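You operate a simulated robot arm through the tools that you are given. There is no shell and no other tool.

Carry out the task below with a simulated two-armed robot. There is one attempt and no reset: what you move stays moved.

TASK
Put the blue tub from the ledge of the hopper desk on the blue plastic sheet. Take the yellow tub and put it on the small shelf of the storage rack. Take the white seal ring from the top shelf of the pipe rack and put it on the top of the steel cabinet. Take the green tub and leave it on the top of the steel cabinet. Put the blue brush from the top of the steel cabinet by the railing on the white flat pack there. Put the grey rag on the top of the steel table away on the top of the steel cabinet by the railing. Shut the table drawer. Put the carton labelled "pins" from the top of the steel platform on the white notepad. Do these in any order. Set down upright: blue tub, yellow tub, green tub, carton.
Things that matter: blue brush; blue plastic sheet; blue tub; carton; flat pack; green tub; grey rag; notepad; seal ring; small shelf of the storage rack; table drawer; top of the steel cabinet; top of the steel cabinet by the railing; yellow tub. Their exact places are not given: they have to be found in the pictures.

The check looks at the end state, three seconds after you hand in, the way a careful person would. Anything else that was tipped, shoved, dropped, spilled or broken makes it a failure. A push-on lid holds only when it is set on centred and level and pressed home; a screw cap is set on level and turned clockwise until tight. Flat cloth is picked up by pressing the open fingertips on it (5 to 10 N) and closing them slowly along it; thin cloth reads only 2 to 8 mm in the jaws.

THE ROBOT
Two 6-joint arms with two-finger grippers on one trunk, on a base that moves. Base frame: it is fixed to the floor where the robot stands at the start and does not move with it; the origin is under the middle of the robot, x ahead of it, y to its left, z up. Readings come in mm, degrees, newtons and seconds.
The left shoulder is at the start at [70, 176, 958], the right one opposite. With the tool pointing down near the work surface each hand reaches from about 460 to 800 mm from the robot's upright axis, wherever it stands, measured 20 degrees to its own side. Places, roughly: blue brush (12x6x7 cm) [-8200, 2800, 900]; blue plastic sheet (27x20x1 cm) [-6000, -2400, 400]; blue tub (7x12x9 cm) [-3500, 1000, 800]; carton [1250, -250, 250]; flat pack [-8000, 3000, 1000]; green tub (7x12x9 cm) [-9600, 5900, 900]; grey rag (10x8x3 cm) [-7200, -800, 800]; notepad [500, -1250, 500]; seal ring [-9250, 8750, 1750]; small shelf of the storage rack [-6700, -2700, 500]; table drawer [-6900, -1000, 700]; top of the steel cabinet [-7100, 7400, 900]; top of the steel cabinet by the railing [-8100, 2800, 900]; yellow tub (7x12x9 cm) [-3400, 900, 800]. Payload 2.45 kg a hand.
The TCP of each hand is the grasp point between the finger pads, 26 mm short of the fingertips. In the tool frame z runs along the fingers and y along their closing line. The gripper opens to 96 mm; its body begins 69 mm behind the TCP.
Orientation is that of the tool frame in the base frame, as a unit quaternion [x, y, z, w]. With the fingers straight down and closing along the base's y, the tool's x points along the base's -x, its y along +y and its z along -z.

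THE INTERFACE
- The arms move only by the tool arm_command. It takes "left_plan", "right_plan" or both (then of equal length, played together; a hand with none holds still); each is a list of rows, each a list of 7 numbers: the shift along the tool's x, y, z in mm, then the turn, a rotation vector about the tool's x, y, z in degrees, then the closure, from 0 (fully open) to 1 (shut). In form: [[dx, dy, dz, wx, wy, wz, hand], ...]. A call has 1 to 20 rows; each row shifts and turns the commanded pose from where the row before left it, along the tool's axes as they then stand. Rows are played at 5 a second. More than 50 mm and 8.6 degrees between two rows, or a gripper value outside its range, and nothing of the call is played. Where a pose cannot be reached the arm comes as near as it can. A force on the tool above 40 N (or 10 N above the force at the start of the call, whichever is more), or a blocked arm, ends the call early, and 0.2 s more pass. The fingers move at their own pace (about 169.8 mm/s each) and stop on an object; they squeeze with about 42 N. The grip force told is the motor's: it shows also when the fingers shut on nothing. Time passes only in rows, and 0.2 s behind the last, so rows that do not move let the fingers close. The reply holds the time, the measured pose of the TCP, the force on the tool along the base axes, the opening and the grip force, in the units named above and with some noise, with the torque about the TCP (base axes, N m) and any sound that the robot's microphone picked up.
- Cameras (640 x 400 px; columns grow to the right, rows downward): "scene" is now at [140.5, 3.9, 1282.2]; the picture's right is [0.03, -1.00, 0.00], its down [-0.53, -0.01, -0.85] and it looks along [0.85, 0.02, -0.53] (base axes); focal length 289 px, centre (320, 200). "left" rides on the left gripper at [82, -3, -98] in its tool frame; the picture's right is [0.04, 1.00, 0.00], its down [-0.73, 0.03, -0.68] and it looks along [-0.68, 0.03, 0.73] (tool axes); focal length 256 px, centre (320, 200). "right" rides on the right gripper at [82, 3, -98] in its tool frame; the picture's right is [-0.04, 1.00, 0.00], its down [-0.73, -0.03, -0.68] and it looks along [-0.68, -0.03, 0.73] (tool axes); focal length 256 px, centre (320, 200).
- capture(camera): a new picture of that camera. It takes no simulated time.
- move_column(by): slides the trunk up (or, below 0, down) by that many mm; the arms and the scene camera ride with it, the base frame stays. It gives what a move gives, with no picture.
- roll_base(legs): drives the robot by 1 to 6 legs, each [ahead, left, turn to the left] in mm, mm and degrees, along the robot's own axes; the way and the turn of a leg run together, so that a leg with both is an arc; at most 1500 mm and 180 degrees a leg. The arms and the cameras ride along, it lands a little off, and it stops where it bumps. It gives what a move gives.
- aim_head(pan, tilt): turns the head with the scene camera to pan (to the left, within 86 degrees either way) and tilt (down, from -29 to 69), counted from straight ahead of the robot. It gives what a move gives.
- point_at(camera, pixels): there is no depth. For up to 12 entries [column, row, z] of the newest picture of that camera ("zoom" is the newest enlarged one), the place [x, y] in the base frame at which the ray of that pixel passes the height z, good to about 2 mm. It takes no simulated time.
- zoom(camera, box): a new picture of the part [left, top, right, bottom] of that camera's present view, enlarged. It takes no simulated time.
- close_job(): hands the job in; it is judged then, once.

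Unless the task says otherwise, let go and move clear before handing in.

The tools are called after "Emit:" as name(argument=value, ...) on one line, values as JSON. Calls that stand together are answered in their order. arm_command: Moves the arms, as the interface text tells. Its arguments: {"type":"object","properties":{"left_plan":{"type":"array","items":{"type":"array","items":{"type":"number"}}},"right_plan":{"type":"array","items":{"type":"array","items":{"type":"number"}}}},"required":[]} The other tools are called the same way: move_column (by) moves the trunk up or down; roll_base (legs) drives the base; aim_head (pan, tilt) turns the head that bears the scene camera; capture (camera) takes a picture; point_at (camera, pixels) gives the place at which the rays of pixels pass given heights; zoom (camera, box) takes an enlarged picture of a part of a camera's view; close_job () hands the job in.

At the start:

```text
clock: 0.0
left_position: [569.1, 304.3, 1033.8]
left_tool_rot: [0.0, 1.0, -0.002, 0.0]
left_contact_force: [0.5, 0.6, -0.1]
left_moment: [0.02, 0.03, 0.01]
left_gripper_width: 96.0
left_gripper_force: 0.1
right_position: [451.9, -229.4, 975.6]
right_tool_rot: [0.0, 1.0, -0.001, 0.0]
right_contact_force: [0.3, 0.0, 0.0]
right_moment: [0.03, -0.02, -0.01]
right_gripper_width: 96.1
right_gripper_force: 0.0
trunk travel left (down, up): [-443.0, 397.0]
robot x, y, heading: [1.1, 0.2, -0.1]
head pan, tilt (commanded): [1.6, 31.9]
```

scene: 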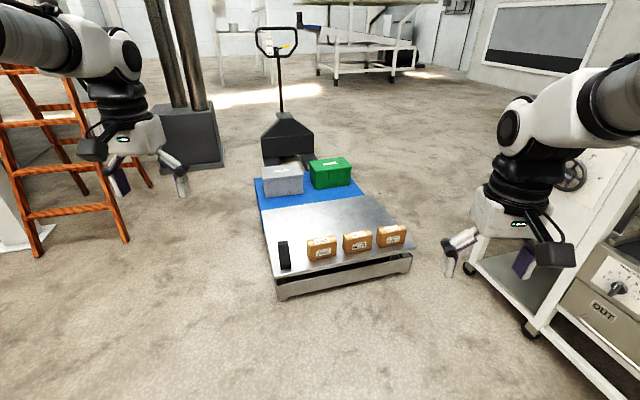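
right: 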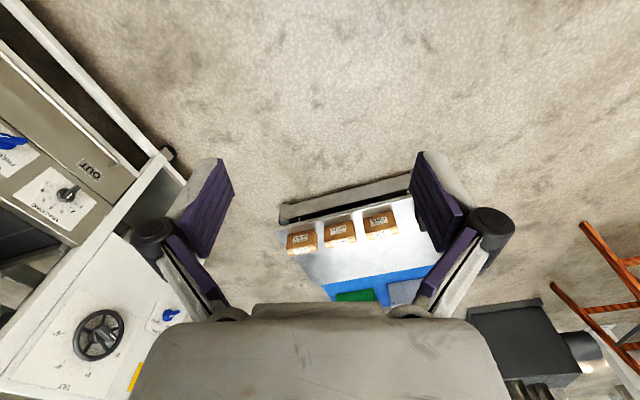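
left: 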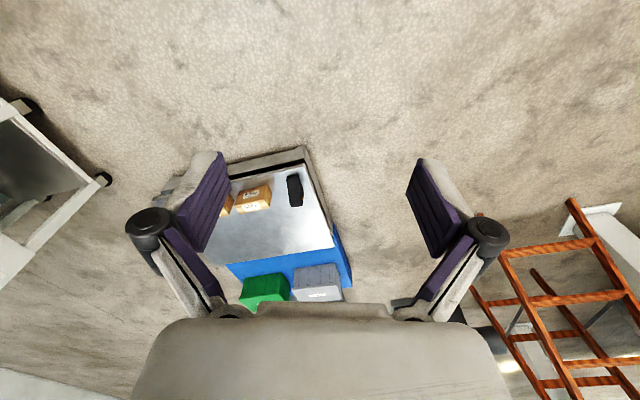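

The scene picture shows three cartons on the platform around (322,248), (357,241), (391,236). I'll zoom to read the labels.

Emit:
zoom(camera="scene", box=[260, 200, 430, 300])

Emit:
zoom(camera="right", box=[260, 180, 440, 300])

```text
3.76 times, centred on (345, 250) of scene
```

zoom: 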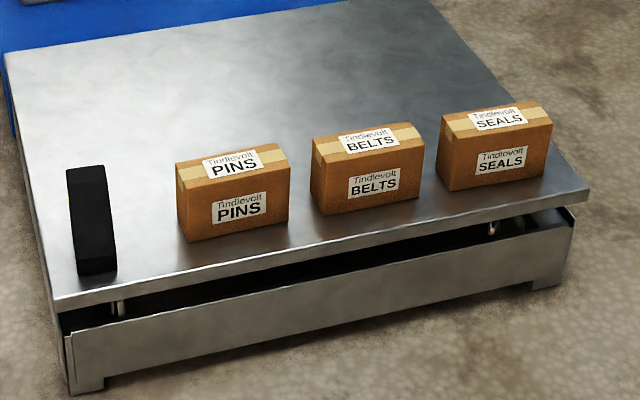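

```text
3.33 times, centred on (350, 240) of right
```

zoom: 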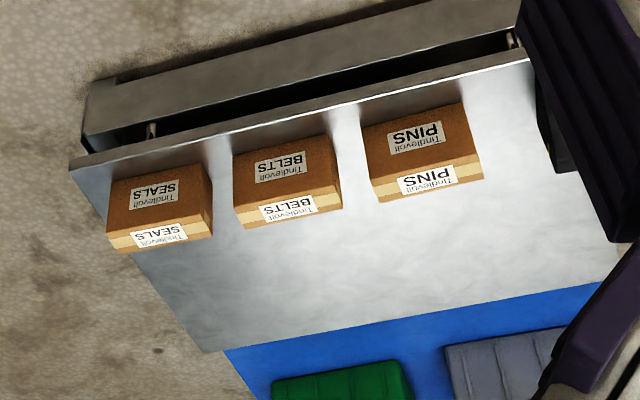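

PINS is the leftmost carton: scene px (322,248), right-camera zoom around (425,150). I'll triangulate it.

Emit:
point_at(camera="scene", pixels=[[308, 262, 150], [308, 262, 250], [336, 257, 150], [336, 257, 250], [308, 242, 250], [308, 242, 350], [336, 238, 250], [336, 238, 350]])

Emit:
point_at(camera="zoom", pixels=[[362, 127, 150], [362, 127, 250], [460, 102, 150], [460, 102, 250], [373, 185, 250], [373, 185, 350], [474, 160, 250], [474, 160, 350]])

Emit:
aim_head(pan=-60, tilt=35)

Emit:
capture(camera="scene")

```text
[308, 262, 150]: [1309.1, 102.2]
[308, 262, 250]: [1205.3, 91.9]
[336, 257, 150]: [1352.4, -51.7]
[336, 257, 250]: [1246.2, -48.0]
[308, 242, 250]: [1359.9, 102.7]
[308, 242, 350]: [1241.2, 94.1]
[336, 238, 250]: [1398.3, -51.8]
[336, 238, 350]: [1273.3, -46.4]
```

```text
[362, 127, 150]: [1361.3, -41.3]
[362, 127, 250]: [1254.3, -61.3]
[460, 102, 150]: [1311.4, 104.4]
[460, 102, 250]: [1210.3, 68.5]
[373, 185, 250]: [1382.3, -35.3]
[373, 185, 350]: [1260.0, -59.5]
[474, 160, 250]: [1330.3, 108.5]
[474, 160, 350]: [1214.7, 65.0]
```

```text
clock: 1.3
left_position: [568.6, 304.5, 1034.2]
left_tool_rot: [-0.001, 1.0, -0.001, 0.0]
left_contact_force: [-0.6, 0.2, -0.9]
left_moment: [0.0, 0.01, 0.03]
left_gripper_width: 96.0
left_gripper_force: 0.0
right_position: [452.1, -230.6, 975.0]
right_tool_rot: [-0.001, 1.0, 0.0, -0.001]
right_contact_force: [0.7, -0.3, -0.7]
right_moment: [0.02, 0.01, 0.05]
right_gripper_width: 96.2
right_gripper_force: 0.0
trunk travel left (down, up): [-443.0, 397.0]
robot x, y, heading: [-1.3, -1.5, -0.1]
head pan, tilt (commanded): [-60.0, 35.0]
```

```text
taken
```

scene: 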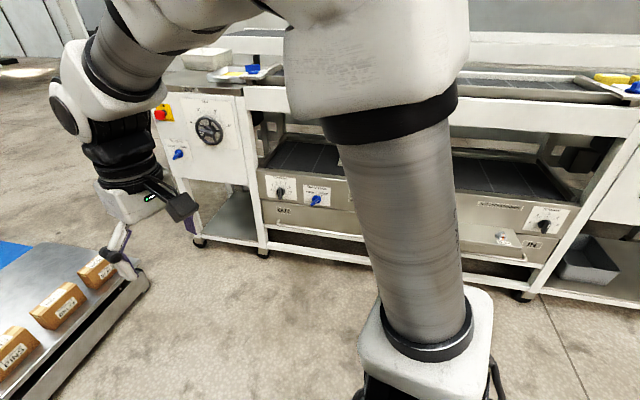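

The bottom of the PINS carton is at about z 170, near (1330, 25). Now I look to the right for the white notepad, since the arm blocks part of the view.

Emit:
aim_head(pan=-85, tilt=35)

Emit:
capture(camera="scene")

Emit:
capture(camera="right")

Emit:
aim_head(pan=85, tilt=25)

Emit:
capture(camera="scene")

```text
clock: 2.2
left_position: [568.0, 303.7, 1033.5]
left_tool_rot: [0.0, 1.0, -0.002, 0.001]
left_contact_force: [-0.1, 0.2, 0.5]
left_moment: [0.03, 0.02, 0.01]
left_gripper_width: 95.8
left_gripper_force: 0.1
right_position: [452.3, -229.2, 976.2]
right_tool_rot: [0.0, 1.0, 0.0, 0.0]
right_contact_force: [0.6, 0.5, 0.4]
right_moment: [-0.03, 0.06, -0.02]
right_gripper_width: 95.8
right_gripper_force: 0.1
trunk travel left (down, up): [-443.0, 397.0]
robot x, y, heading: [0.0, 1.1, 0.1]
head pan, tilt (commanded): [-85.0, 35.0]
```

```text
taken
```

scene: 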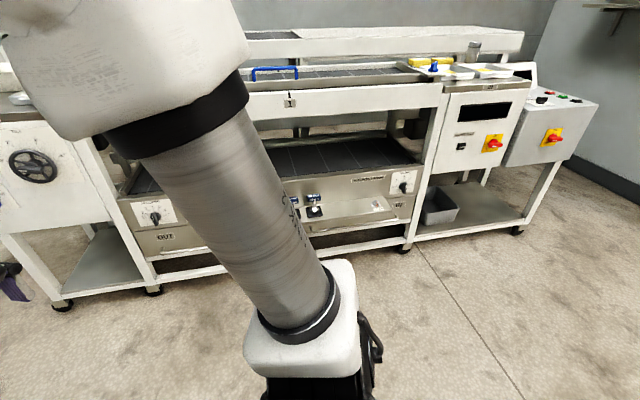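

```text
taken
```

right: 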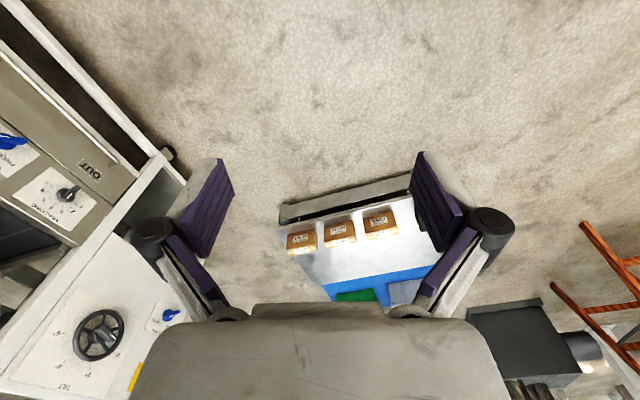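

```text
clock: 4.8
left_position: [568.3, 304.4, 1033.9]
left_tool_rot: [0.0, 1.0, -0.002, 0.001]
left_contact_force: [-1.1, 0.0, 0.0]
left_moment: [0.01, 0.0, 0.01]
left_gripper_width: 96.1
left_gripper_force: 0.0
right_position: [451.9, -229.2, 975.8]
right_tool_rot: [0.0, 1.0, 0.0, 0.0]
right_contact_force: [0.5, -0.5, -0.4]
right_moment: [0.02, 0.0, 0.01]
right_gripper_width: 95.8
right_gripper_force: 0.2
trunk travel left (down, up): [-443.0, 397.0]
robot x, y, heading: [1.8, -0.9, 0.2]
head pan, tilt (commanded): [85.0, 25.0]
```

```text
taken
```

scene: 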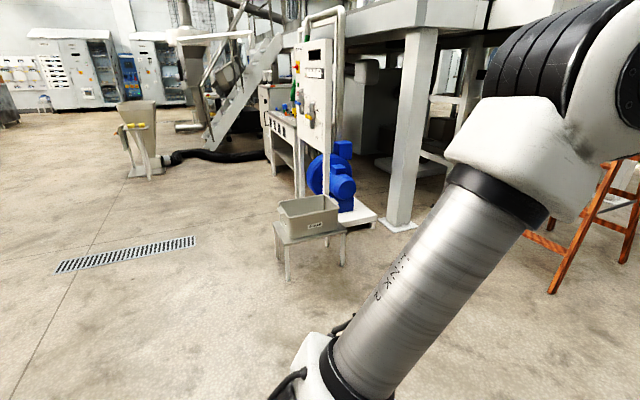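

The line machine on the right has something near (345,213) in the pan -85 picture. I'll look there with zoom.

Emit:
aim_head(pan=-85, tilt=35)

Emit:
zoom(camera="scene", box=[260, 140, 440, 252])

Emit:
zoom(camera="scene", box=[0, 140, 240, 300])

```text
clock: 7.4
left_position: [568.8, 303.7, 1033.8]
left_tool_rot: [0.0, 1.0, -0.002, 0.0]
left_contact_force: [-0.7, 0.1, -0.1]
left_moment: [-0.03, -0.01, 0.01]
left_gripper_width: 96.0
left_gripper_force: 0.0
right_position: [452.9, -228.9, 974.9]
right_tool_rot: [0.001, 1.0, -0.001, 0.0]
right_contact_force: [0.0, -0.7, -0.4]
right_moment: [0.01, 0.01, 0.01]
right_gripper_width: 96.2
right_gripper_force: 0.1
trunk travel left (down, up): [-443.0, 397.0]
robot x, y, heading: [2.1, 1.8, -0.0]
head pan, tilt (commanded): [-85.0, 35.0]
```

```text
3.56 times, centred on (350, 196) of scene
```

zoom: 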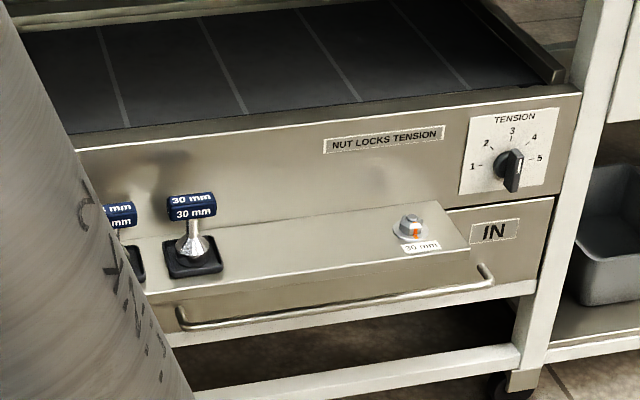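

```text
2.50 times, centred on (120, 220) of scene
```

zoom: 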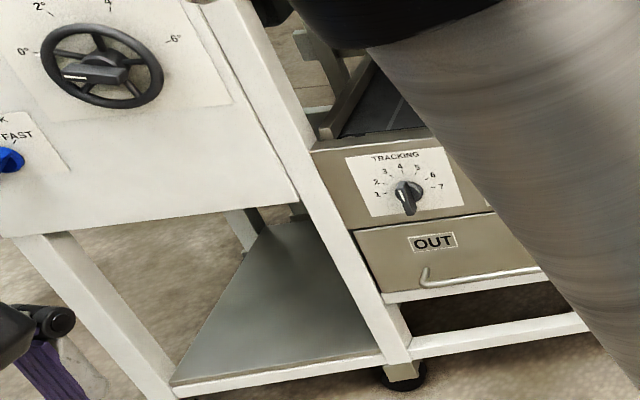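

The ledge on the machine is partly hidden by the right arm. I'll turn the base right to face the machine and look at it head-on.

Emit:
roll_base(legs=[[0, 0, -60]])

Emit:
aim_head(pan=0, tilt=30)

Emit:
capture(camera="scene")

```text
clock: 10.4
left_position: [551.3, -331.4, 1033.3]
left_tool_rot: [0.494, 0.869, -0.001, -0.001]
left_contact_force: [0.0, -0.6, -0.3]
left_moment: [0.01, -0.01, 0.0]
left_gripper_width: 96.1
left_gripper_force: 0.0
right_position: [33.8, -505.7, 974.4]
right_tool_rot: [0.494, 0.869, 0.0, 0.001]
right_contact_force: [-0.1, 0.0, -0.2]
right_moment: [-0.02, 0.01, -0.01]
right_gripper_width: 96.0
right_gripper_force: 0.1
trunk travel left (down, up): [-443.0, 397.0]
robot x, y, heading: [-0.5, -0.4, -59.4]
head pan, tilt (commanded): [-85.0, 35.0]
```

```text
clock: 12.0
left_position: [553.7, -332.3, 1033.8]
left_tool_rot: [0.494, 0.87, -0.001, -0.001]
left_contact_force: [0.4, 0.3, -0.4]
left_moment: [-0.02, 0.02, 0.02]
left_gripper_width: 96.0
left_gripper_force: 0.0
right_position: [33.4, -505.9, 976.4]
right_tool_rot: [0.493, 0.87, -0.001, -0.001]
right_contact_force: [0.4, 0.3, 0.4]
right_moment: [0.0, 0.02, 0.01]
right_gripper_width: 96.2
right_gripper_force: 0.0
trunk travel left (down, up): [-443.0, 397.0]
robot x, y, heading: [0.0, 1.8, -59.2]
head pan, tilt (commanded): [0.0, 30.0]
```

```text
taken
```

scene: 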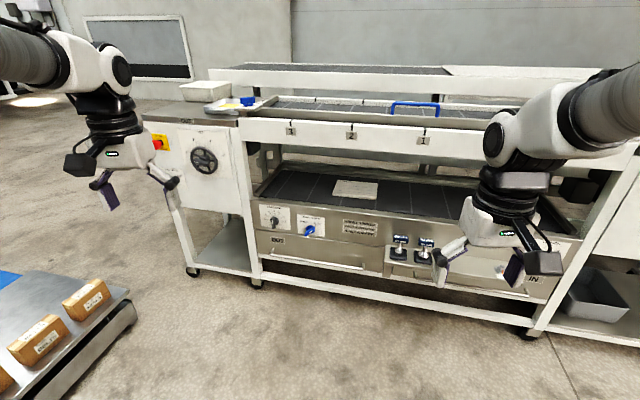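

The white notepad is on the lower black belt at px (356,189), under the upper deck. I'll zoom in.

Emit:
zoom(camera="scene", box=[240, 90, 480, 240])

Emit:
point_at(camera="scene", pixels=[[336, 180, 550], [377, 183, 550], [375, 199, 550], [333, 195, 550], [356, 189, 500], [356, 189, 600], [323, 204, 550], [290, 125, 800], [290, 125, 900], [420, 132, 850], [283, 105, 850]])

```text
2.67 times, centred on (360, 165) of scene
```

zoom: 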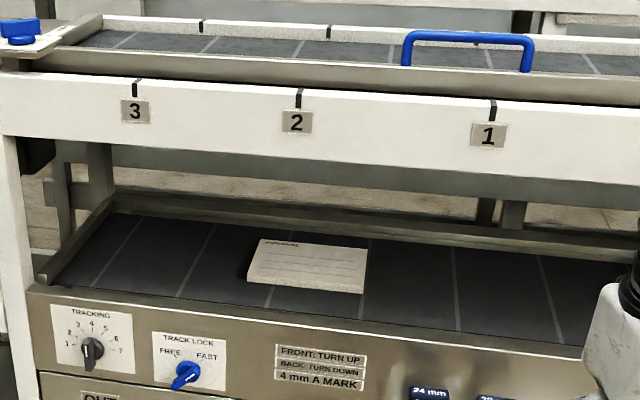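

```text
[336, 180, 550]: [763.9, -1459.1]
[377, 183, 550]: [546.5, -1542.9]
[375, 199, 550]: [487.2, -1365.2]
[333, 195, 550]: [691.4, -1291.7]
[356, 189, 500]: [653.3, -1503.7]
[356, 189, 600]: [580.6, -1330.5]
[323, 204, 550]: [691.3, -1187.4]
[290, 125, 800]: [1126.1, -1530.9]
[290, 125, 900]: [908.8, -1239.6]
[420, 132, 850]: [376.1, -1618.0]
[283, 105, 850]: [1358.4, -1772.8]
```

I need heights, so I'll lower the trunk for parallax and look again.

Emit:
move_column(by=-300)

Emit:
capture(camera="scene")

Emit:
zoom(camera="scene", box=[220, 20, 460, 170])

```text
clock: 15.0
left_position: [552.4, -331.9, 734.2]
left_tool_rot: [0.494, 0.869, -0.002, -0.001]
left_contact_force: [-0.5, 0.6, -0.4]
left_moment: [-0.02, -0.01, 0.01]
left_gripper_width: 95.9
left_gripper_force: 0.0
right_position: [34.2, -505.2, 675.7]
right_tool_rot: [0.494, 0.869, 0.0, 0.001]
right_contact_force: [0.5, 0.3, -0.1]
right_moment: [0.0, 0.02, 0.02]
right_gripper_width: 95.7
right_gripper_force: 0.0
trunk travel left (down, up): [-143.0, 697.0]
robot x, y, heading: [0.0, -2.0, -59.1]
head pan, tilt (commanded): [0.0, 30.0]
```

```text
taken
```

scene: 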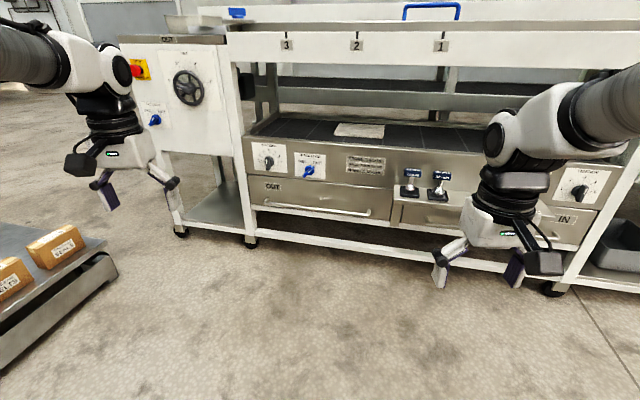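

```text
2.67 times, centred on (340, 95) of scene
```

zoom: 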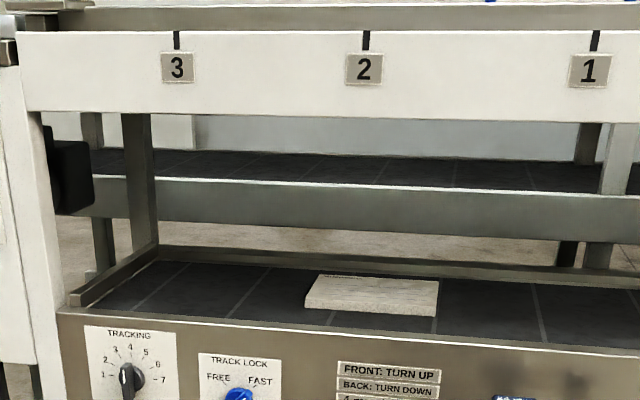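

I'll triangulate notepad corners, the panel top edge and the upper beam's lower edge in this view.

Emit:
point_at(camera="zoom", pixels=[[317, 275, 450], [317, 275, 500], [317, 275, 550], [439, 281, 450], [439, 281, 500], [439, 281, 550], [304, 306, 500], [436, 317, 500], [61, 312, 500], [61, 312, 550], [17, 110, 800], [17, 110, 750]])

```text
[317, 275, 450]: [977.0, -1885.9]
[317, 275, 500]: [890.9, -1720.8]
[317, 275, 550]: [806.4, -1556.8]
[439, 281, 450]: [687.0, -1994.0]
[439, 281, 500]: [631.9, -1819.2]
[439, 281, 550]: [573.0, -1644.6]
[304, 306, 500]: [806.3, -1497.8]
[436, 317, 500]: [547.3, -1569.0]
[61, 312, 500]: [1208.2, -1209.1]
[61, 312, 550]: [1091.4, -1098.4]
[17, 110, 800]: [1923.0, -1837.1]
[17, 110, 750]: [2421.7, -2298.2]
```

The notepad's top lies at about z 613, centred near (575,-1303). The panel lip is at about z 607 and the upper beam's underside at about z 897, so I'll check the machine's front line at those heights.

Emit:
zoom(camera="scene", box=[220, 70, 540, 270])

Emit:
point_at(camera="scene", pixels=[[244, 137, 607], [300, 141, 607], [360, 147, 607], [420, 152, 607], [334, 123, 613], [384.6, 125.4, 613], [383.5, 134, 613], [334, 131, 613], [230, 62, 897], [356, 62, 897], [480, 66, 897]])

```text
2.00 times, centred on (380, 170) of scene
```

zoom: 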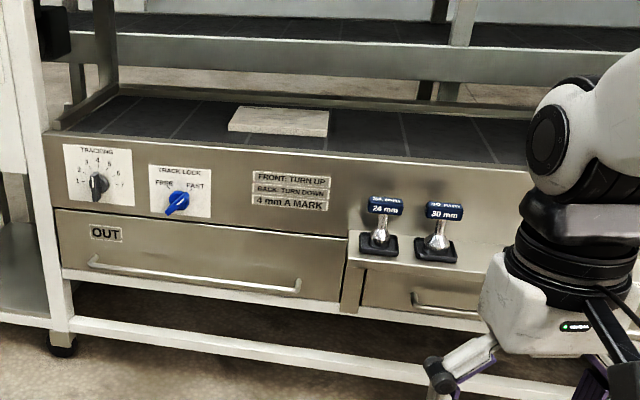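

```text
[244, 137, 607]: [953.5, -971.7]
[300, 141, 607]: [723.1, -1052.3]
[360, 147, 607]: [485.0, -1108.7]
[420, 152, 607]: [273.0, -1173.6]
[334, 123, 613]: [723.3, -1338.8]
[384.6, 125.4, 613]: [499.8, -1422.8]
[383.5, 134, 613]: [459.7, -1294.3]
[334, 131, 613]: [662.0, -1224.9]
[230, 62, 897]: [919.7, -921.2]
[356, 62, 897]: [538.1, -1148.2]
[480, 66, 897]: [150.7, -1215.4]
```

The machine front runs at about 16.5° to x, and the notepad centre sits about 208 mm behind the front edge. Next I drive to the platform to measure the PINS carton up close.

Emit:
roll_base(legs=[[0, 0, 59.2], [500, -180, 0]])

Emit:
aim_head(pan=0, tilt=40)

Emit:
capture(camera="scene")

Emit:
capture(camera="left")

```text
clock: 20.7
left_position: [1070.0, 124.8, 734.5]
left_tool_rot: [-0.002, 1.0, -0.002, 0.0]
left_contact_force: [0.5, 0.0, -0.1]
left_moment: [-0.02, -0.01, -0.04]
left_gripper_width: 96.1
left_gripper_force: 0.1
right_position: [957.0, -406.9, 675.6]
right_tool_rot: [-0.001, 1.0, 0.0, 0.001]
right_contact_force: [-0.1, 0.4, 0.5]
right_moment: [-0.01, -0.01, 0.01]
right_gripper_width: 96.0
right_gripper_force: 0.1
trunk travel left (down, up): [-143.0, 697.0]
robot x, y, heading: [503.9, -181.2, 0.1]
head pan, tilt (commanded): [0.0, 30.0]
```

```text
clock: 21.4
left_position: [1070.1, 125.0, 733.9]
left_tool_rot: [-0.002, 1.0, -0.001, -0.001]
left_contact_force: [0.1, -0.3, 0.7]
left_moment: [0.03, 0.05, -0.02]
left_gripper_width: 96.1
left_gripper_force: 0.0
right_position: [956.5, -407.5, 676.0]
right_tool_rot: [-0.001, 1.0, 0.0, 0.0]
right_contact_force: [-0.3, 0.1, -0.9]
right_moment: [-0.01, 0.0, 0.02]
right_gripper_width: 96.0
right_gripper_force: 0.0
trunk travel left (down, up): [-143.0, 697.0]
robot x, y, heading: [503.3, -181.8, 0.4]
head pan, tilt (commanded): [0.0, 40.0]
```

```text
taken
```

scene: 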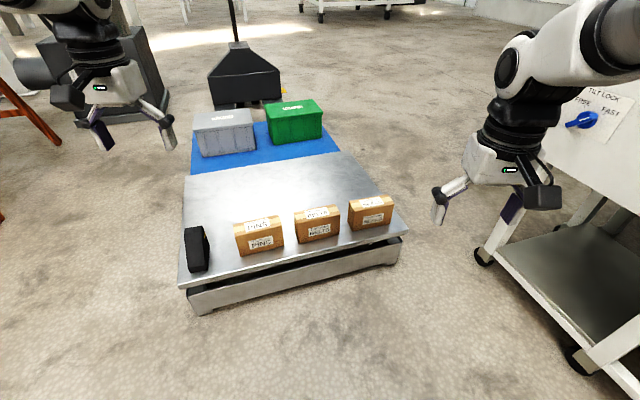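

```text
taken
```

left: 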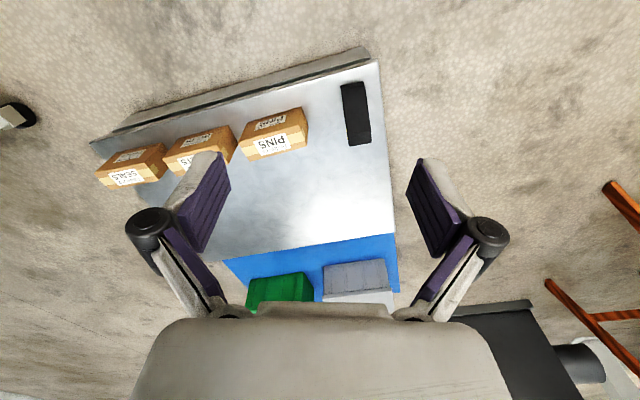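

Emit:
zoom(camera="scene", box=[170, 190, 330, 290])

Emit:
zoom(camera="left", box=[220, 60, 380, 160])

```text
4.00 times, centred on (250, 240) of scene
```

zoom: 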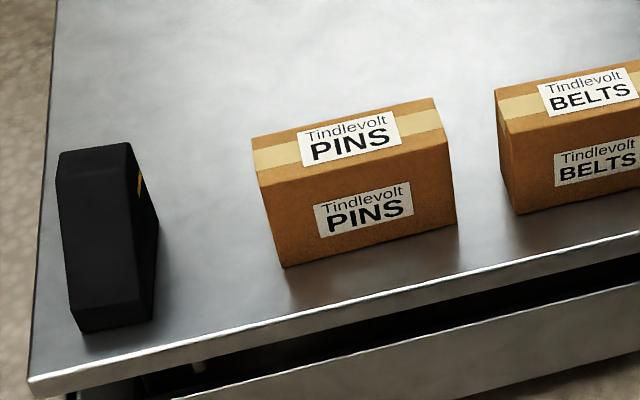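

```text
4.00 times, centred on (300, 110) of left
```

zoom: 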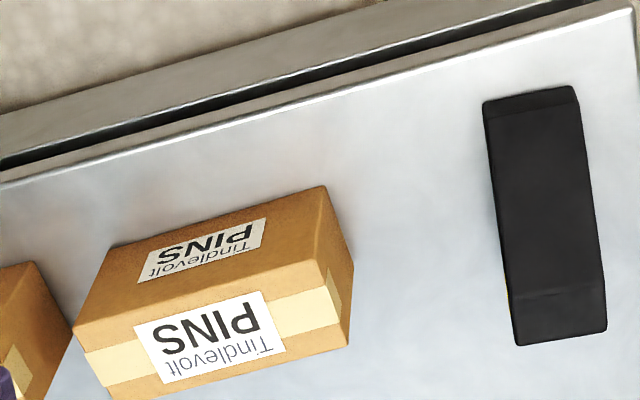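

I'll triangulate the carton corners and the platform edges using both cameras.

Emit:
point_at(camera="scene", pixels=[[241, 256.75, 180], [241, 256.75, 220], [284, 245.5, 180], [284, 245.5, 220], [235.25, 236.75, 280], [281.5, 226.5, 280], [233, 224.5, 280], [278.5, 214.25, 280], [178, 288, 200], [408, 232, 200], [189, 278, 200], [209, 264, 200]])

Emit:
point_at(camera="zoom", pixels=[[326, 187, 180], [326, 187, 220], [108, 248, 180], [108, 248, 220], [318, 262, 280], [318, 262, 320], [75, 345, 280], [75, 345, 320], [348, 342, 280], [352, 266, 200]])

```text
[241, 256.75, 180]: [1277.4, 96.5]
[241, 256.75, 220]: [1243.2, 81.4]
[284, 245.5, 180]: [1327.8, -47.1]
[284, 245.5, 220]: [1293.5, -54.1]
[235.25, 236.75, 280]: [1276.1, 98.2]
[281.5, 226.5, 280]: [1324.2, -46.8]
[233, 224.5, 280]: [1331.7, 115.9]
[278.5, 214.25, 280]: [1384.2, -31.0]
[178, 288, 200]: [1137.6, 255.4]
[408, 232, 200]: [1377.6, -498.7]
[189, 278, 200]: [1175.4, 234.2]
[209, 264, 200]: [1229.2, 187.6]
```

```text
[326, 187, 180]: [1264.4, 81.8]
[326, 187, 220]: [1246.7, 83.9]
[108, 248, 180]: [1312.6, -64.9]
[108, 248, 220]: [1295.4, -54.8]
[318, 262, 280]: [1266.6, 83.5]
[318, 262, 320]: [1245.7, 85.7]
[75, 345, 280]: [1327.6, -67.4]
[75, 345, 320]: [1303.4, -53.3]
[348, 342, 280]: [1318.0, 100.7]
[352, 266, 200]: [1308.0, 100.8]
```

The platform top is at z≈219. The carton is about 146×58×95, centred at (1297,24), with its depth axis at about 19.8°. I'll drive so that I face it squarely with it in the left hand's zone.

Emit:
roll_base(legs=[[337, -161, 0], [0, 0, 19.4]])

Emit:
arm_command(left_plan=[[0, 0, 0, 0, 0, 8.5, 0], [0, 0, 0, 0, 0, 8.5, 0], [0, 0, 0, 0, 0, 8.5, 0], [0, 0, 0, 0, 0, 8.5, 0], [0, 0, 0, 0, 0, 8.5, 0], [0, 0, 0, 0, 0, 8.5, 0], [0, 0, 0, 0, 0, 8.5, 0], [0, 0, 0, 0, 0, 8.5, 0], [0, 0, 0, 0, 0, 8.5, 0], [0, 0, 0, 0, 0, 8.5, 0], [0, 0, 0, 0, 0, 5, 0]])

Emit:
capture(camera="scene")

Emit:
capture(camera="left")

```text
clock: 24.9
left_position: [1281.9, 134.4, 734.2]
left_tool_rot: [-0.167, 0.986, -0.002, 0.001]
left_contact_force: [0.6, -0.6, 0.5]
left_moment: [0.01, 0.02, 0.0]
left_gripper_width: 96.1
left_gripper_force: 0.0
right_position: [1348.1, -407.9, 676.0]
right_tool_rot: [-0.167, 0.986, 0.0, 0.0]
right_contact_force: [-0.1, -0.4, -0.3]
right_moment: [0.0, -0.01, 0.0]
right_gripper_width: 96.0
right_gripper_force: 0.0
trunk travel left (down, up): [-143.0, 697.0]
robot x, y, heading: [841.5, -340.4, 19.3]
head pan, tilt (commanded): [0.0, 40.0]
```

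```text
clock: 27.3
left_position: [1281.4, 133.7, 733.4]
left_tool_rot: [0.58, 0.815, -0.001, 0.002]
left_contact_force: [-0.2, 0.5, 0.2]
left_moment: [0.03, -0.01, 0.0]
left_gripper_width: 95.9
left_gripper_force: 0.0
right_position: [1348.9, -407.1, 676.2]
right_tool_rot: [-0.166, 0.986, 0.0, 0.0]
right_contact_force: [-0.1, -0.1, -0.3]
right_moment: [-0.01, 0.0, 0.02]
right_gripper_width: 96.2
right_gripper_force: 0.0
trunk travel left (down, up): [-143.0, 697.0]
robot x, y, heading: [848.8, -343.0, 19.1]
head pan, tilt (commanded): [0.0, 40.0]
```

```text
taken
```

scene: 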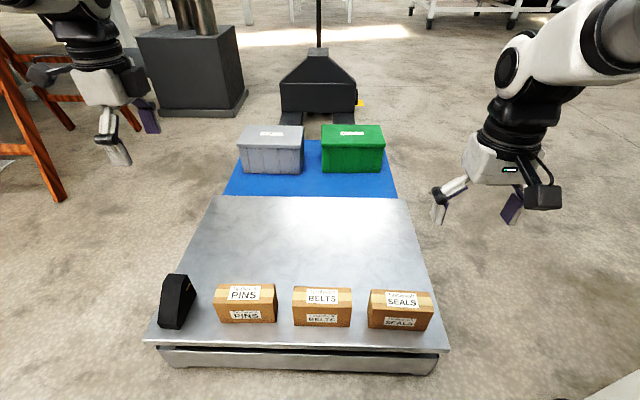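

```text
taken
```

left: 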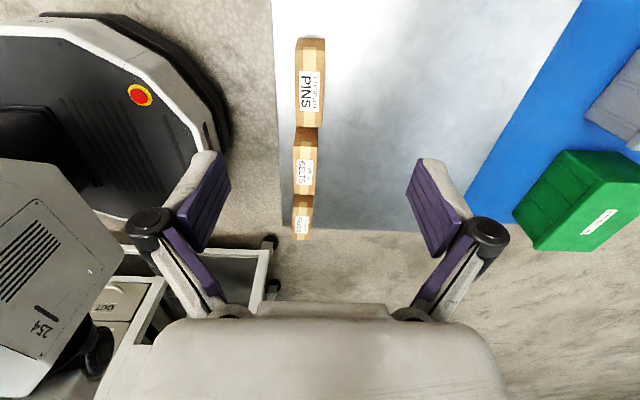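

The hand now closes along the platform's depth. I'll re-measure the carton from here using its known heights (219 and 315).

Emit:
zoom(camera="scene", box=[140, 250, 380, 400])

Emit:
point_at(camera="zoom", pixels=[[216, 201, 219], [367, 196, 219], [203, 166, 315], [365, 162, 315], [207, 89, 315], [357, 90, 315], [137, 207, 219], [122, 72, 315], [424, 203, 219], [406, 168, 315], [45, 218, 219], [100, 73, 315]])

Emit:
zoom(camera="left", box=[240, 20, 400, 120])

```text
2.67 times, centred on (260, 325) of scene
```

zoom: 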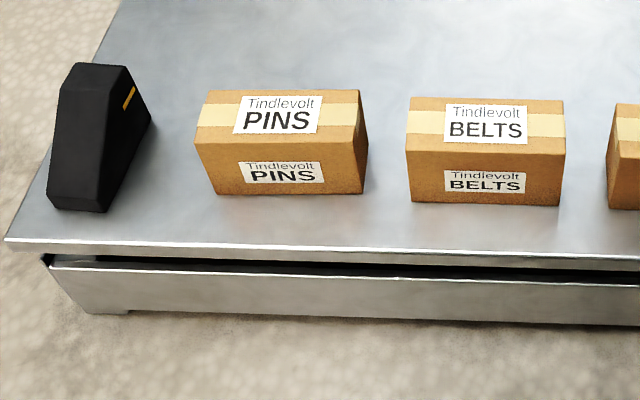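

```text
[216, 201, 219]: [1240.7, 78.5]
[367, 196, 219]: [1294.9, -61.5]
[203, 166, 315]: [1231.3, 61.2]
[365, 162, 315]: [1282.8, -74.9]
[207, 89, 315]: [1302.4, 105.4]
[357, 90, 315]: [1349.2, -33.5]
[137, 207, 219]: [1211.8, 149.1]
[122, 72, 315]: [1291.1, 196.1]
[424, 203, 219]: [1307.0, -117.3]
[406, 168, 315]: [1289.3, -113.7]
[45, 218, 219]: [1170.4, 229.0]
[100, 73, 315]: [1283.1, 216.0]
```

```text
4.00 times, centred on (320, 70) of left
```

zoom: 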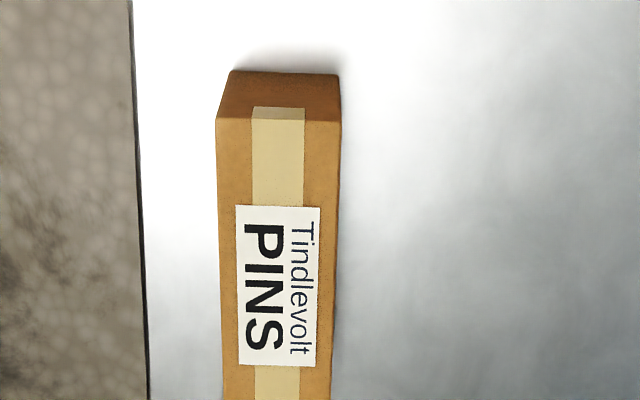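

I'll take points of the carton's left end from the left camera's enlargement.

Emit:
point_at(camera="zoom", pixels=[[217, 118, 315], [341, 122, 315], [230, 71, 219], [339, 75, 219], [217, 118, 305], [341, 122, 305], [224, 390, 315], [331, 390, 315], [133, 70, 219], [146, 300, 219]])

Emit:
point_at(camera="scene", pixels=[[213.5, 302.5, 315], [276.5, 302, 315], [217.5, 283.5, 315], [274, 283.5, 315]])

```text
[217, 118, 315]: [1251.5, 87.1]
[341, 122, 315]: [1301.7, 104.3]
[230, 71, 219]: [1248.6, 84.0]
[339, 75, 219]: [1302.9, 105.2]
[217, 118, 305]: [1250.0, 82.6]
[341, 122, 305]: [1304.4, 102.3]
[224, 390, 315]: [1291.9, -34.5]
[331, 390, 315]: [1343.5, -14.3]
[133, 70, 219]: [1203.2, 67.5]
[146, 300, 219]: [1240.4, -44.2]
```

```text
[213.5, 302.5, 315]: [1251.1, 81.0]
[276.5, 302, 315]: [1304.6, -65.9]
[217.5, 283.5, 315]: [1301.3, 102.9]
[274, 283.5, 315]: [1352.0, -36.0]
```

The carton centre refines to about (1301,24.5). I'll lower the trunk and bring the left hand above it.

Emit:
move_column(by=-140)

Emit:
arm_command(left_plan=[[-36, -6, 0, 0, 0, -0.5, 0], [-36, -6, 0, 0, 0, -0.5, 0], [-37, -5, 0, 0, 0, 0, 0], [0, 0, 45, 0, 0, 0, 0], [0, 0, 45, 0, 0, 0, 0], [0, 0, 45, 0, 0, 0, 0], [0, 0, 0, 0, 0, 0, 0]])

Emit:
capture(camera="left")

Emit:
capture(camera="scene")

```text
clock: 28.9
left_position: [1281.3, 133.9, 594.5]
left_tool_rot: [0.579, 0.815, -0.001, 0.001]
left_contact_force: [0.3, 0.2, 0.5]
left_moment: [0.0, 0.01, 0.03]
left_gripper_width: 96.0
left_gripper_force: 0.0
right_position: [1347.9, -406.8, 536.0]
right_tool_rot: [-0.166, 0.986, 0.0, -0.001]
right_contact_force: [0.8, 0.2, -0.5]
right_moment: [-0.01, -0.01, 0.0]
right_gripper_width: 95.8
right_gripper_force: 0.0
trunk travel left (down, up): [-3.0, 837.0]
robot x, y, heading: [843.2, -340.0, 19.1]
head pan, tilt (commanded): [0.0, 40.0]
```

```text
clock: 30.5
left_position: [1302.7, 27.4, 460.4]
left_tool_rot: [0.572, 0.82, -0.001, 0.001]
left_contact_force: [0.2, 0.1, 0.2]
left_moment: [-0.02, -0.01, 0.01]
left_gripper_width: 96.0
left_gripper_force: 0.1
right_position: [1348.3, -407.3, 535.8]
right_tool_rot: [-0.167, 0.986, 0.0, 0.0]
right_contact_force: [-0.4, 0.0, -0.7]
right_moment: [-0.02, -0.01, 0.02]
right_gripper_width: 96.3
right_gripper_force: 0.1
trunk travel left (down, up): [-3.0, 837.0]
robot x, y, heading: [842.9, -338.1, 19.0]
head pan, tilt (commanded): [0.0, 40.0]
```

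```text
taken
```

left: 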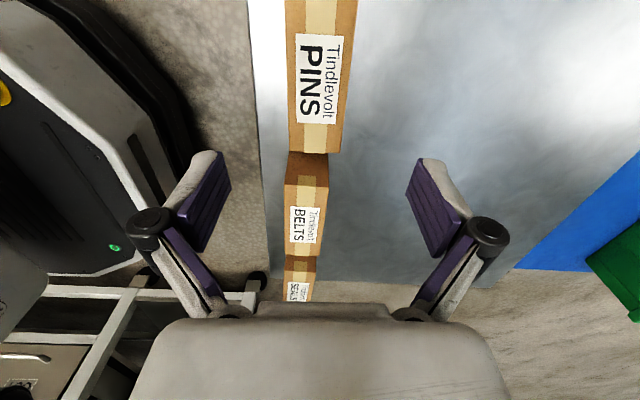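

```text
taken
```

scene: 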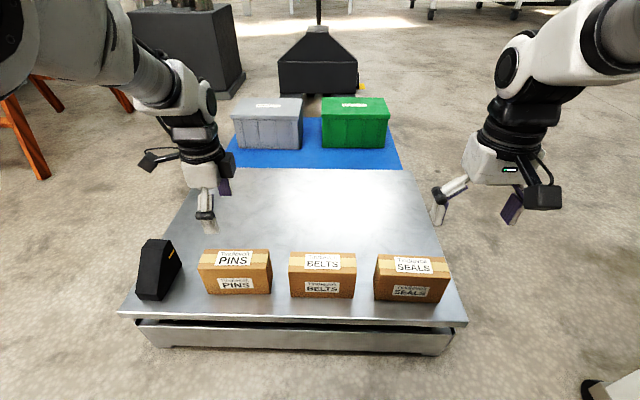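

The carton is centred under the jaws (edges at columns 290 and 348 at row 85). I'll go down and grip its upper part.

Emit:
arm_command(left_plan=[[0, 0, 45, 0, 0, -0.5, 0], [0, 0, 45, 0, 0, 0, 0], [0, 0, 45, 0, 0, 0, 0], [0, 0, 45, 0, 0, 0, 0], [0, 0, 0, 0, 0, 0, 0], [0, 0, 0, 0, 0, 0, 0.9], [0, 0, 0, 0, 0, 0, 0.9], [0, 0, 0, 0, 0, 0, 0.9]])

Emit:
capture(camera="scene")

```text
clock: 32.3
left_position: [1300.2, 25.7, 278.5]
left_tool_rot: [0.568, 0.823, -0.002, 0.001]
left_contact_force: [1.7, 0.9, 1.5]
left_moment: [0.14, -0.3, -0.05]
left_gripper_width: 57.6
left_gripper_force: 42.4
right_position: [1347.7, -407.7, 536.4]
right_tool_rot: [-0.166, 0.986, 0.0, 0.0]
right_contact_force: [0.0, -0.6, 0.5]
right_moment: [-0.01, -0.01, 0.02]
right_gripper_width: 95.9
right_gripper_force: 0.0
trunk travel left (down, up): [-3.0, 837.0]
robot x, y, heading: [845.7, -342.9, 19.3]
head pan, tilt (commanded): [0.0, 40.0]
```

```text
taken
```

scene: 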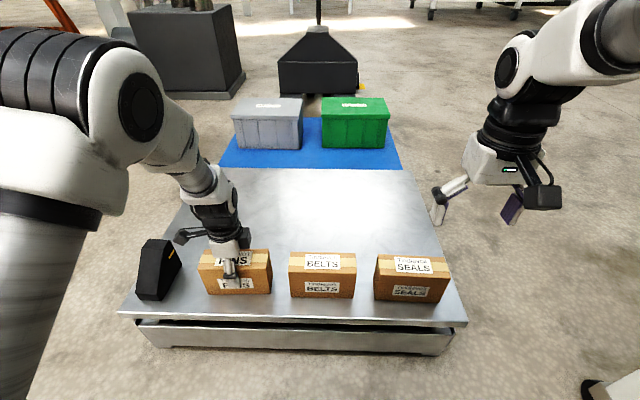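

Gripped at 57.6 mm. I'll lift it clear, turn it a quarter about vertical so its long axis points at me, and set it down for a re-grasp from the front.

Emit:
arm_command(left_plan=[[0, 0, -45, 0, 0, 0, 0.9], [0, 0, -45, 0, 0, 0, 0.9], [0, 0, -45, 0, 0, 0, 0.9], [0, 0, 0, 0, 0, -8.5, 0.9], [0, 0, 0, 0, 0, -8.5, 0.9], [0, 0, 0, 0, 0, -8.5, 0.9], [0, 0, 0, 0, 0, -8.5, 0.9], [0, 0, 0, 0, 0, -8.5, 0.9], [0, 0, 0, 0, 0, -8.5, 0.9], [0, 0, 0, 0, 0, -8.5, 0.9], [0, 0, 0, 0, 0, -8.5, 0.9], [0, 0, 0, 0, 0, -8.5, 0.9], [0, 0, 0, 0, 0, -8.5, 0.9], [0, 0, 0, 0, 0, -4, 0.9], [-20, 27, 0, 0, 0, 0, 0.9], [0, 0, 0, 0, 0, 0, 0.9]])

Emit:
capture(camera="scene")

Emit:
capture(camera="left")

```text
clock: 35.7
left_position: [1312.6, 57.0, 413.9]
left_tool_rot: [-0.171, 0.985, -0.002, 0.0]
left_contact_force: [0.5, 0.1, -4.1]
left_moment: [-0.02, 0.02, 0.0]
left_gripper_width: 57.5
left_gripper_force: 42.0
right_position: [1348.1, -407.5, 536.0]
right_tool_rot: [-0.167, 0.986, 0.0, -0.001]
right_contact_force: [0.5, -0.5, 0.0]
right_moment: [-0.01, 0.0, -0.01]
right_gripper_width: 95.9
right_gripper_force: 0.0
trunk travel left (down, up): [-3.0, 837.0]
robot x, y, heading: [842.5, -342.3, 19.1]
head pan, tilt (commanded): [0.0, 40.0]
```

```text
taken
```

scene: 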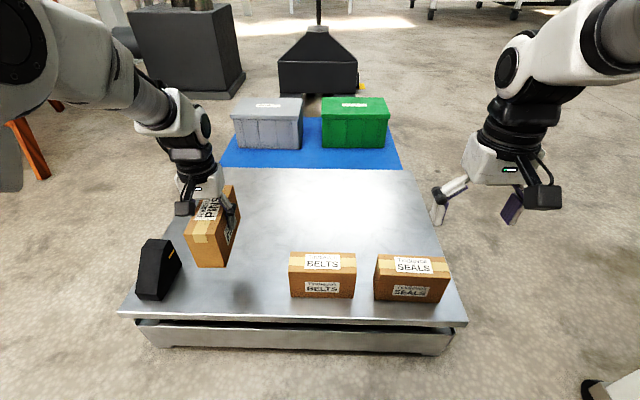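

```text
taken
```

left: 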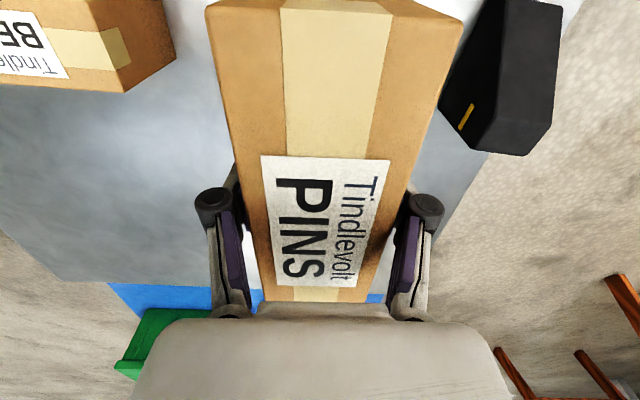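

The carton is turned and clear of the black block and BELTS. I'll shift 12 mm right, lower it to the platform and release.

Emit:
arm_command(left_plan=[[0, -12, 0, 0, 0, 0, 0.9], [0, 0, 45, 0, 0, 0, 0.9], [0, 0, 45, 0, 0, 0, 0.9], [0, 0, 35, 0, 0, 0, 0.9], [0, 0, 8, 0, 0, 0, 0.9], [0, 0, 0, 0, 0, 0, 0.9]])

```text
clock: 37.1
left_position: [1315.1, 44.7, 281.0]
left_tool_rot: [-0.17, 0.985, -0.001, -0.001]
left_contact_force: [-0.1, 0.9, -5.0]
left_moment: [0.02, 0.01, 0.03]
left_gripper_width: 57.8
left_gripper_force: 42.2
right_position: [1349.2, -407.6, 535.7]
right_tool_rot: [-0.167, 0.986, 0.0, 0.0]
right_contact_force: [-0.3, -0.2, -0.1]
right_moment: [0.03, 0.01, -0.01]
right_gripper_width: 96.0
right_gripper_force: 0.1
trunk travel left (down, up): [-3.0, 837.0]
robot x, y, heading: [843.9, -344.5, 19.1]
head pan, tilt (commanded): [0.0, 40.0]
```

The force still shows the weight hanging and z is 281 against 278.5 at the grasp. I'll lower a few mm more and open.

Emit:
arm_command(left_plan=[[0, 0, 2, 0, 0, 0, 0.9], [0, 0, 1.5, 0, 0, 0, 0.9], [0, 0, 0, 0, 0, 0, 0.9]])

```text
clock: 37.9
left_position: [1316.8, 44.8, 278.8]
left_tool_rot: [-0.171, 0.985, -0.001, 0.001]
left_contact_force: [-0.6, -3.7, 6.2]
left_moment: [0.32, -0.62, -0.19]
left_gripper_width: 57.6
left_gripper_force: 41.8
right_position: [1347.8, -408.0, 535.6]
right_tool_rot: [-0.167, 0.986, -0.001, 0.0]
right_contact_force: [0.3, 0.3, -1.0]
right_moment: [0.02, 0.01, 0.0]
right_gripper_width: 96.1
right_gripper_force: 0.0
trunk travel left (down, up): [-3.0, 837.0]
robot x, y, heading: [842.6, -337.9, 19.1]
head pan, tilt (commanded): [0.0, 40.0]
```

Contact now reads +6 N, so it stands on the platform. I'll release, rise, and yaw the hand half a turn so its camera ends up on top for the forward grasp.

Emit:
arm_command(left_plan=[[0, 0, 0, 0, 0, 0, 0], [0, 0, 0, 0, 0, 0, 0], [0, 0, -40, 0, 0, 0, 0], [0, 0, -45, 0, 0, 0, 0], [0, 0, -45, 0, 0, 0, 0], [0, 0, -45, 0, 0, 0, 0], [0, 0, 0, 0, 0, 8.5, 0], [0, 0, 0, 0, 0, 8.5, 0], [0, 0, 0, 0, 0, 8.5, 0], [0, 0, 0, 0, 0, 8.5, 0], [0, 0, 0, 0, 0, 8.5, 0], [0, 0, 0, 0, 0, 8.5, 0], [0, 0, 0, 0, 0, 8.5, 0], [0, 0, 0, 0, 0, 8.5, 0], [0, 0, 0, 0, 0, 8.5, 0], [0, 0, 0, 0, 0, 8.5, 0], [0, 0, 0, 0, 0, 8.5, 0]])

Emit:
arm_command(left_plan=[[0, 0, 0, 0, 0, 8.5, 0], [0, 0, 0, 0, 0, 8.5, 0], [0, 0, 0, 0, 0, 8.5, 0], [0, 0, 0, 0, 0, 8.5, 0], [0, 0, 0, 0, 0, 8.5, 0], [0, 0, 0, 0, 0, 8.5, 0], [0, 0, 0, 0, 0, 8.5, 0], [0, 0, 0, 0, 0, 8.5, 0], [0, 0, 0, 0, 0, 8.5, 0], [0, 0, 0, 0, 0, 8.5, 0], [0, 0, 0, 0, 0, 0, 0]])

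Emit:
capture(camera="scene")

Emit:
capture(camera="left")

```text
clock: 41.5
left_position: [1315.4, 47.4, 453.5]
left_tool_rot: [0.602, 0.799, 0.0, 0.002]
left_contact_force: [-0.8, 0.0, 0.1]
left_moment: [-0.03, -0.02, -0.01]
left_gripper_width: 96.0
left_gripper_force: 0.1
right_position: [1347.7, -407.6, 535.6]
right_tool_rot: [-0.167, 0.986, 0.0, 0.0]
right_contact_force: [0.1, -0.3, -0.3]
right_moment: [0.01, 0.01, 0.02]
right_gripper_width: 96.0
right_gripper_force: 0.0
trunk travel left (down, up): [-3.0, 837.0]
robot x, y, heading: [847.1, -339.2, 19.3]
head pan, tilt (commanded): [0.0, 40.0]
```

```text
clock: 43.9
left_position: [1317.2, 46.2, 453.6]
left_tool_rot: [0.972, 0.233, -0.001, 0.001]
left_contact_force: [0.0, -0.7, -0.1]
left_moment: [-0.04, -0.03, 0.01]
left_gripper_width: 96.2
left_gripper_force: 0.0
left hand out of reach, approached as far as the arm can: row 10
right_position: [1348.6, -407.0, 536.7]
right_tool_rot: [-0.166, 0.986, 0.001, 0.001]
right_contact_force: [-0.6, -0.1, 0.5]
right_moment: [0.01, -0.02, -0.02]
right_gripper_width: 96.1
right_gripper_force: 0.1
trunk travel left (down, up): [-3.0, 837.0]
robot x, y, heading: [849.1, -339.3, 19.0]
head pan, tilt (commanded): [0.0, 40.0]
```

```text
taken
```

scene: 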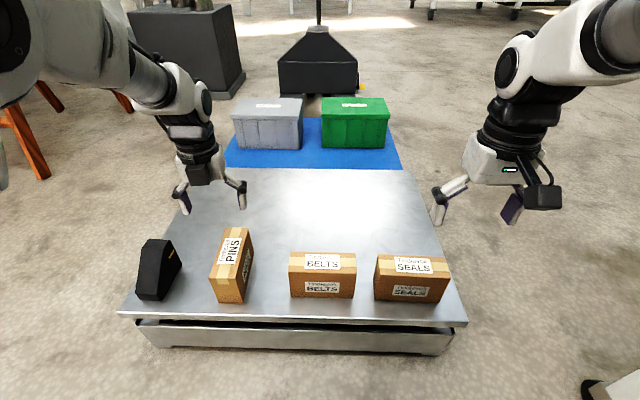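

```text
taken
```

left: 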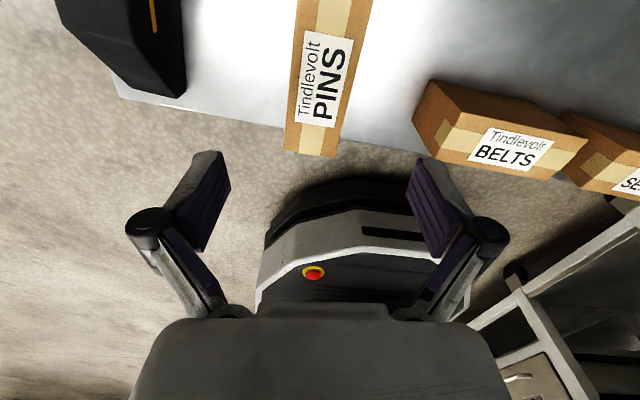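

The yaw stopped about 8° short of half a turn, with the tool x at 27° against the 20° I want. I'll pitch the hand forward by 60° now and correct afterwards.

Emit:
arm_command(left_plan=[[0, 0, 0, 0, 8.5, 0, 0], [0, 0, 0, 0, 8.5, 0, 0], [0, 0, 0, 0, 8.5, 0, 0], [0, 0, 0, 0, 8.5, 0, 0], [0, 0, 0, 0, 8.5, 0, 0], [0, 0, 0, 0, 8.5, 0, 0], [0, 0, 0, 0, 8.5, 0, 0], [0, 0, 0, 0, 0, 0, 0]])

Emit:
capture(camera="scene")

Emit:
capture(camera="left")

```text
clock: 45.7
left_position: [1318.1, 62.1, 453.3]
left_tool_rot: [0.844, 0.203, 0.483, -0.116]
left_contact_force: [0.4, 0.6, 0.4]
left_moment: [0.02, -0.01, -0.04]
left_gripper_width: 96.2
left_gripper_force: 0.0
left hand out of reach, approached as far as the arm can: row 3, 4
right_position: [1348.9, -406.6, 535.5]
right_tool_rot: [-0.167, 0.986, 0.0, 0.0]
right_contact_force: [0.5, -1.0, 1.0]
right_moment: [0.0, 0.01, 0.04]
right_gripper_width: 96.4
right_gripper_force: 0.1
trunk travel left (down, up): [-3.0, 837.0]
robot x, y, heading: [849.6, -343.1, 19.1]
head pan, tilt (commanded): [0.0, 40.0]
```

```text
taken
```

scene: 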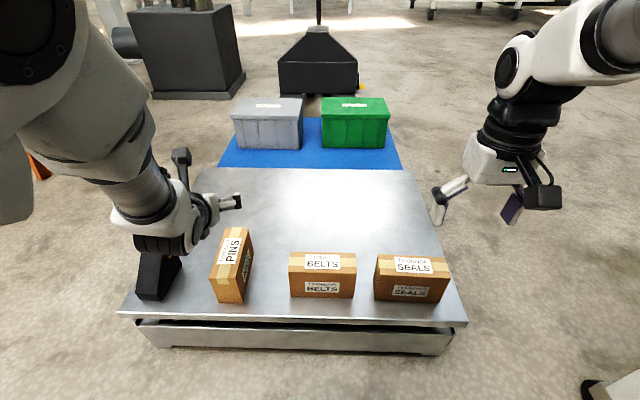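

```text
taken
```

left: 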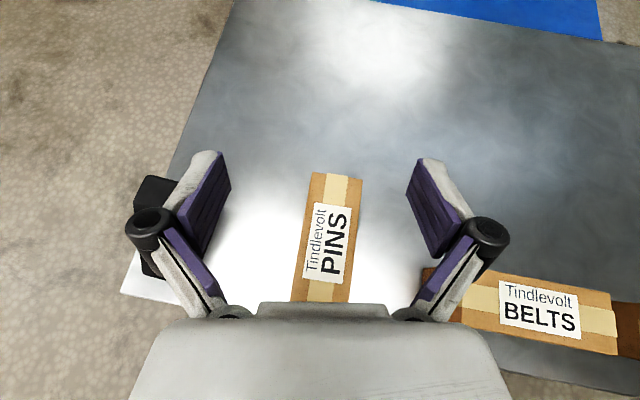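

The hand is pitched forward with 30° elevation. The robot is too close for this posture, so I'll back off 260 mm along the carton's axis before reaching in.

Emit:
roll_base(legs=[[-260, 0, 0]])

Emit:
arm_command(left_plan=[[0, 0, 0, -3.2, 0, 1.8, 0], [0, 0, 0, -3.2, 0, 1.8, 0], [0, 0, 0, 0, 0, 0, 0]])

Emit:
capture(camera="left")

Emit:
capture(camera="scene")

```text
clock: 47.6
left_position: [1077.2, -23.6, 454.2]
left_tool_rot: [0.844, 0.203, 0.483, -0.115]
left_contact_force: [0.1, 0.3, 0.2]
left_moment: [-0.02, 0.0, 0.02]
left_gripper_width: 95.9
left_gripper_force: 0.0
right_position: [1105.1, -493.5, 535.7]
right_tool_rot: [-0.167, 0.986, 0.0, 0.0]
right_contact_force: [-0.6, 0.0, -0.6]
right_moment: [-0.01, 0.0, -0.01]
right_gripper_width: 96.0
right_gripper_force: 0.1
trunk travel left (down, up): [-3.0, 837.0]
robot x, y, heading: [605.1, -423.2, 19.3]
head pan, tilt (commanded): [0.0, 40.0]
```

```text
clock: 48.4
left_position: [1075.9, -23.4, 454.3]
left_tool_rot: [0.856, 0.149, 0.489, -0.084]
left_contact_force: [-0.5, 1.2, -0.1]
left_moment: [0.04, -0.01, -0.04]
left_gripper_width: 96.0
left_gripper_force: 0.1
right_position: [1104.9, -493.5, 534.9]
right_tool_rot: [-0.167, 0.986, 0.0, 0.0]
right_contact_force: [-0.2, -0.5, 0.1]
right_moment: [0.0, 0.01, -0.02]
right_gripper_width: 95.7
right_gripper_force: 0.1
trunk travel left (down, up): [-3.0, 837.0]
robot x, y, heading: [603.3, -423.0, 19.3]
head pan, tilt (commanded): [0.0, 40.0]
```

```text
taken
```

left: 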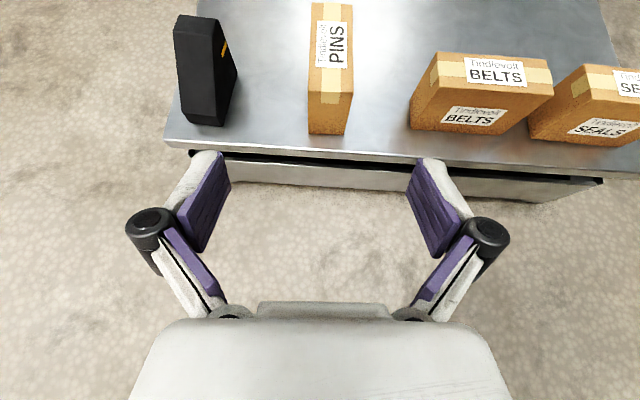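

```text
taken
```

scene: 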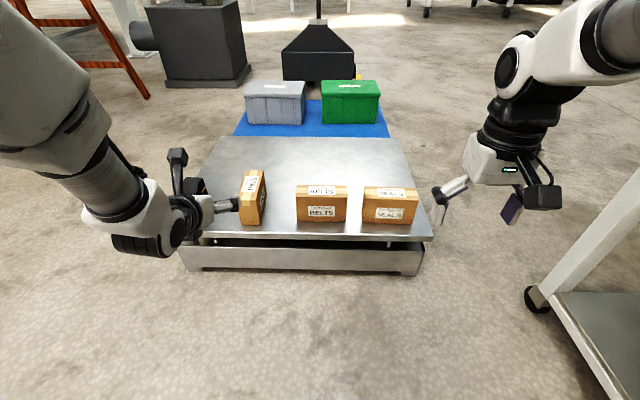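

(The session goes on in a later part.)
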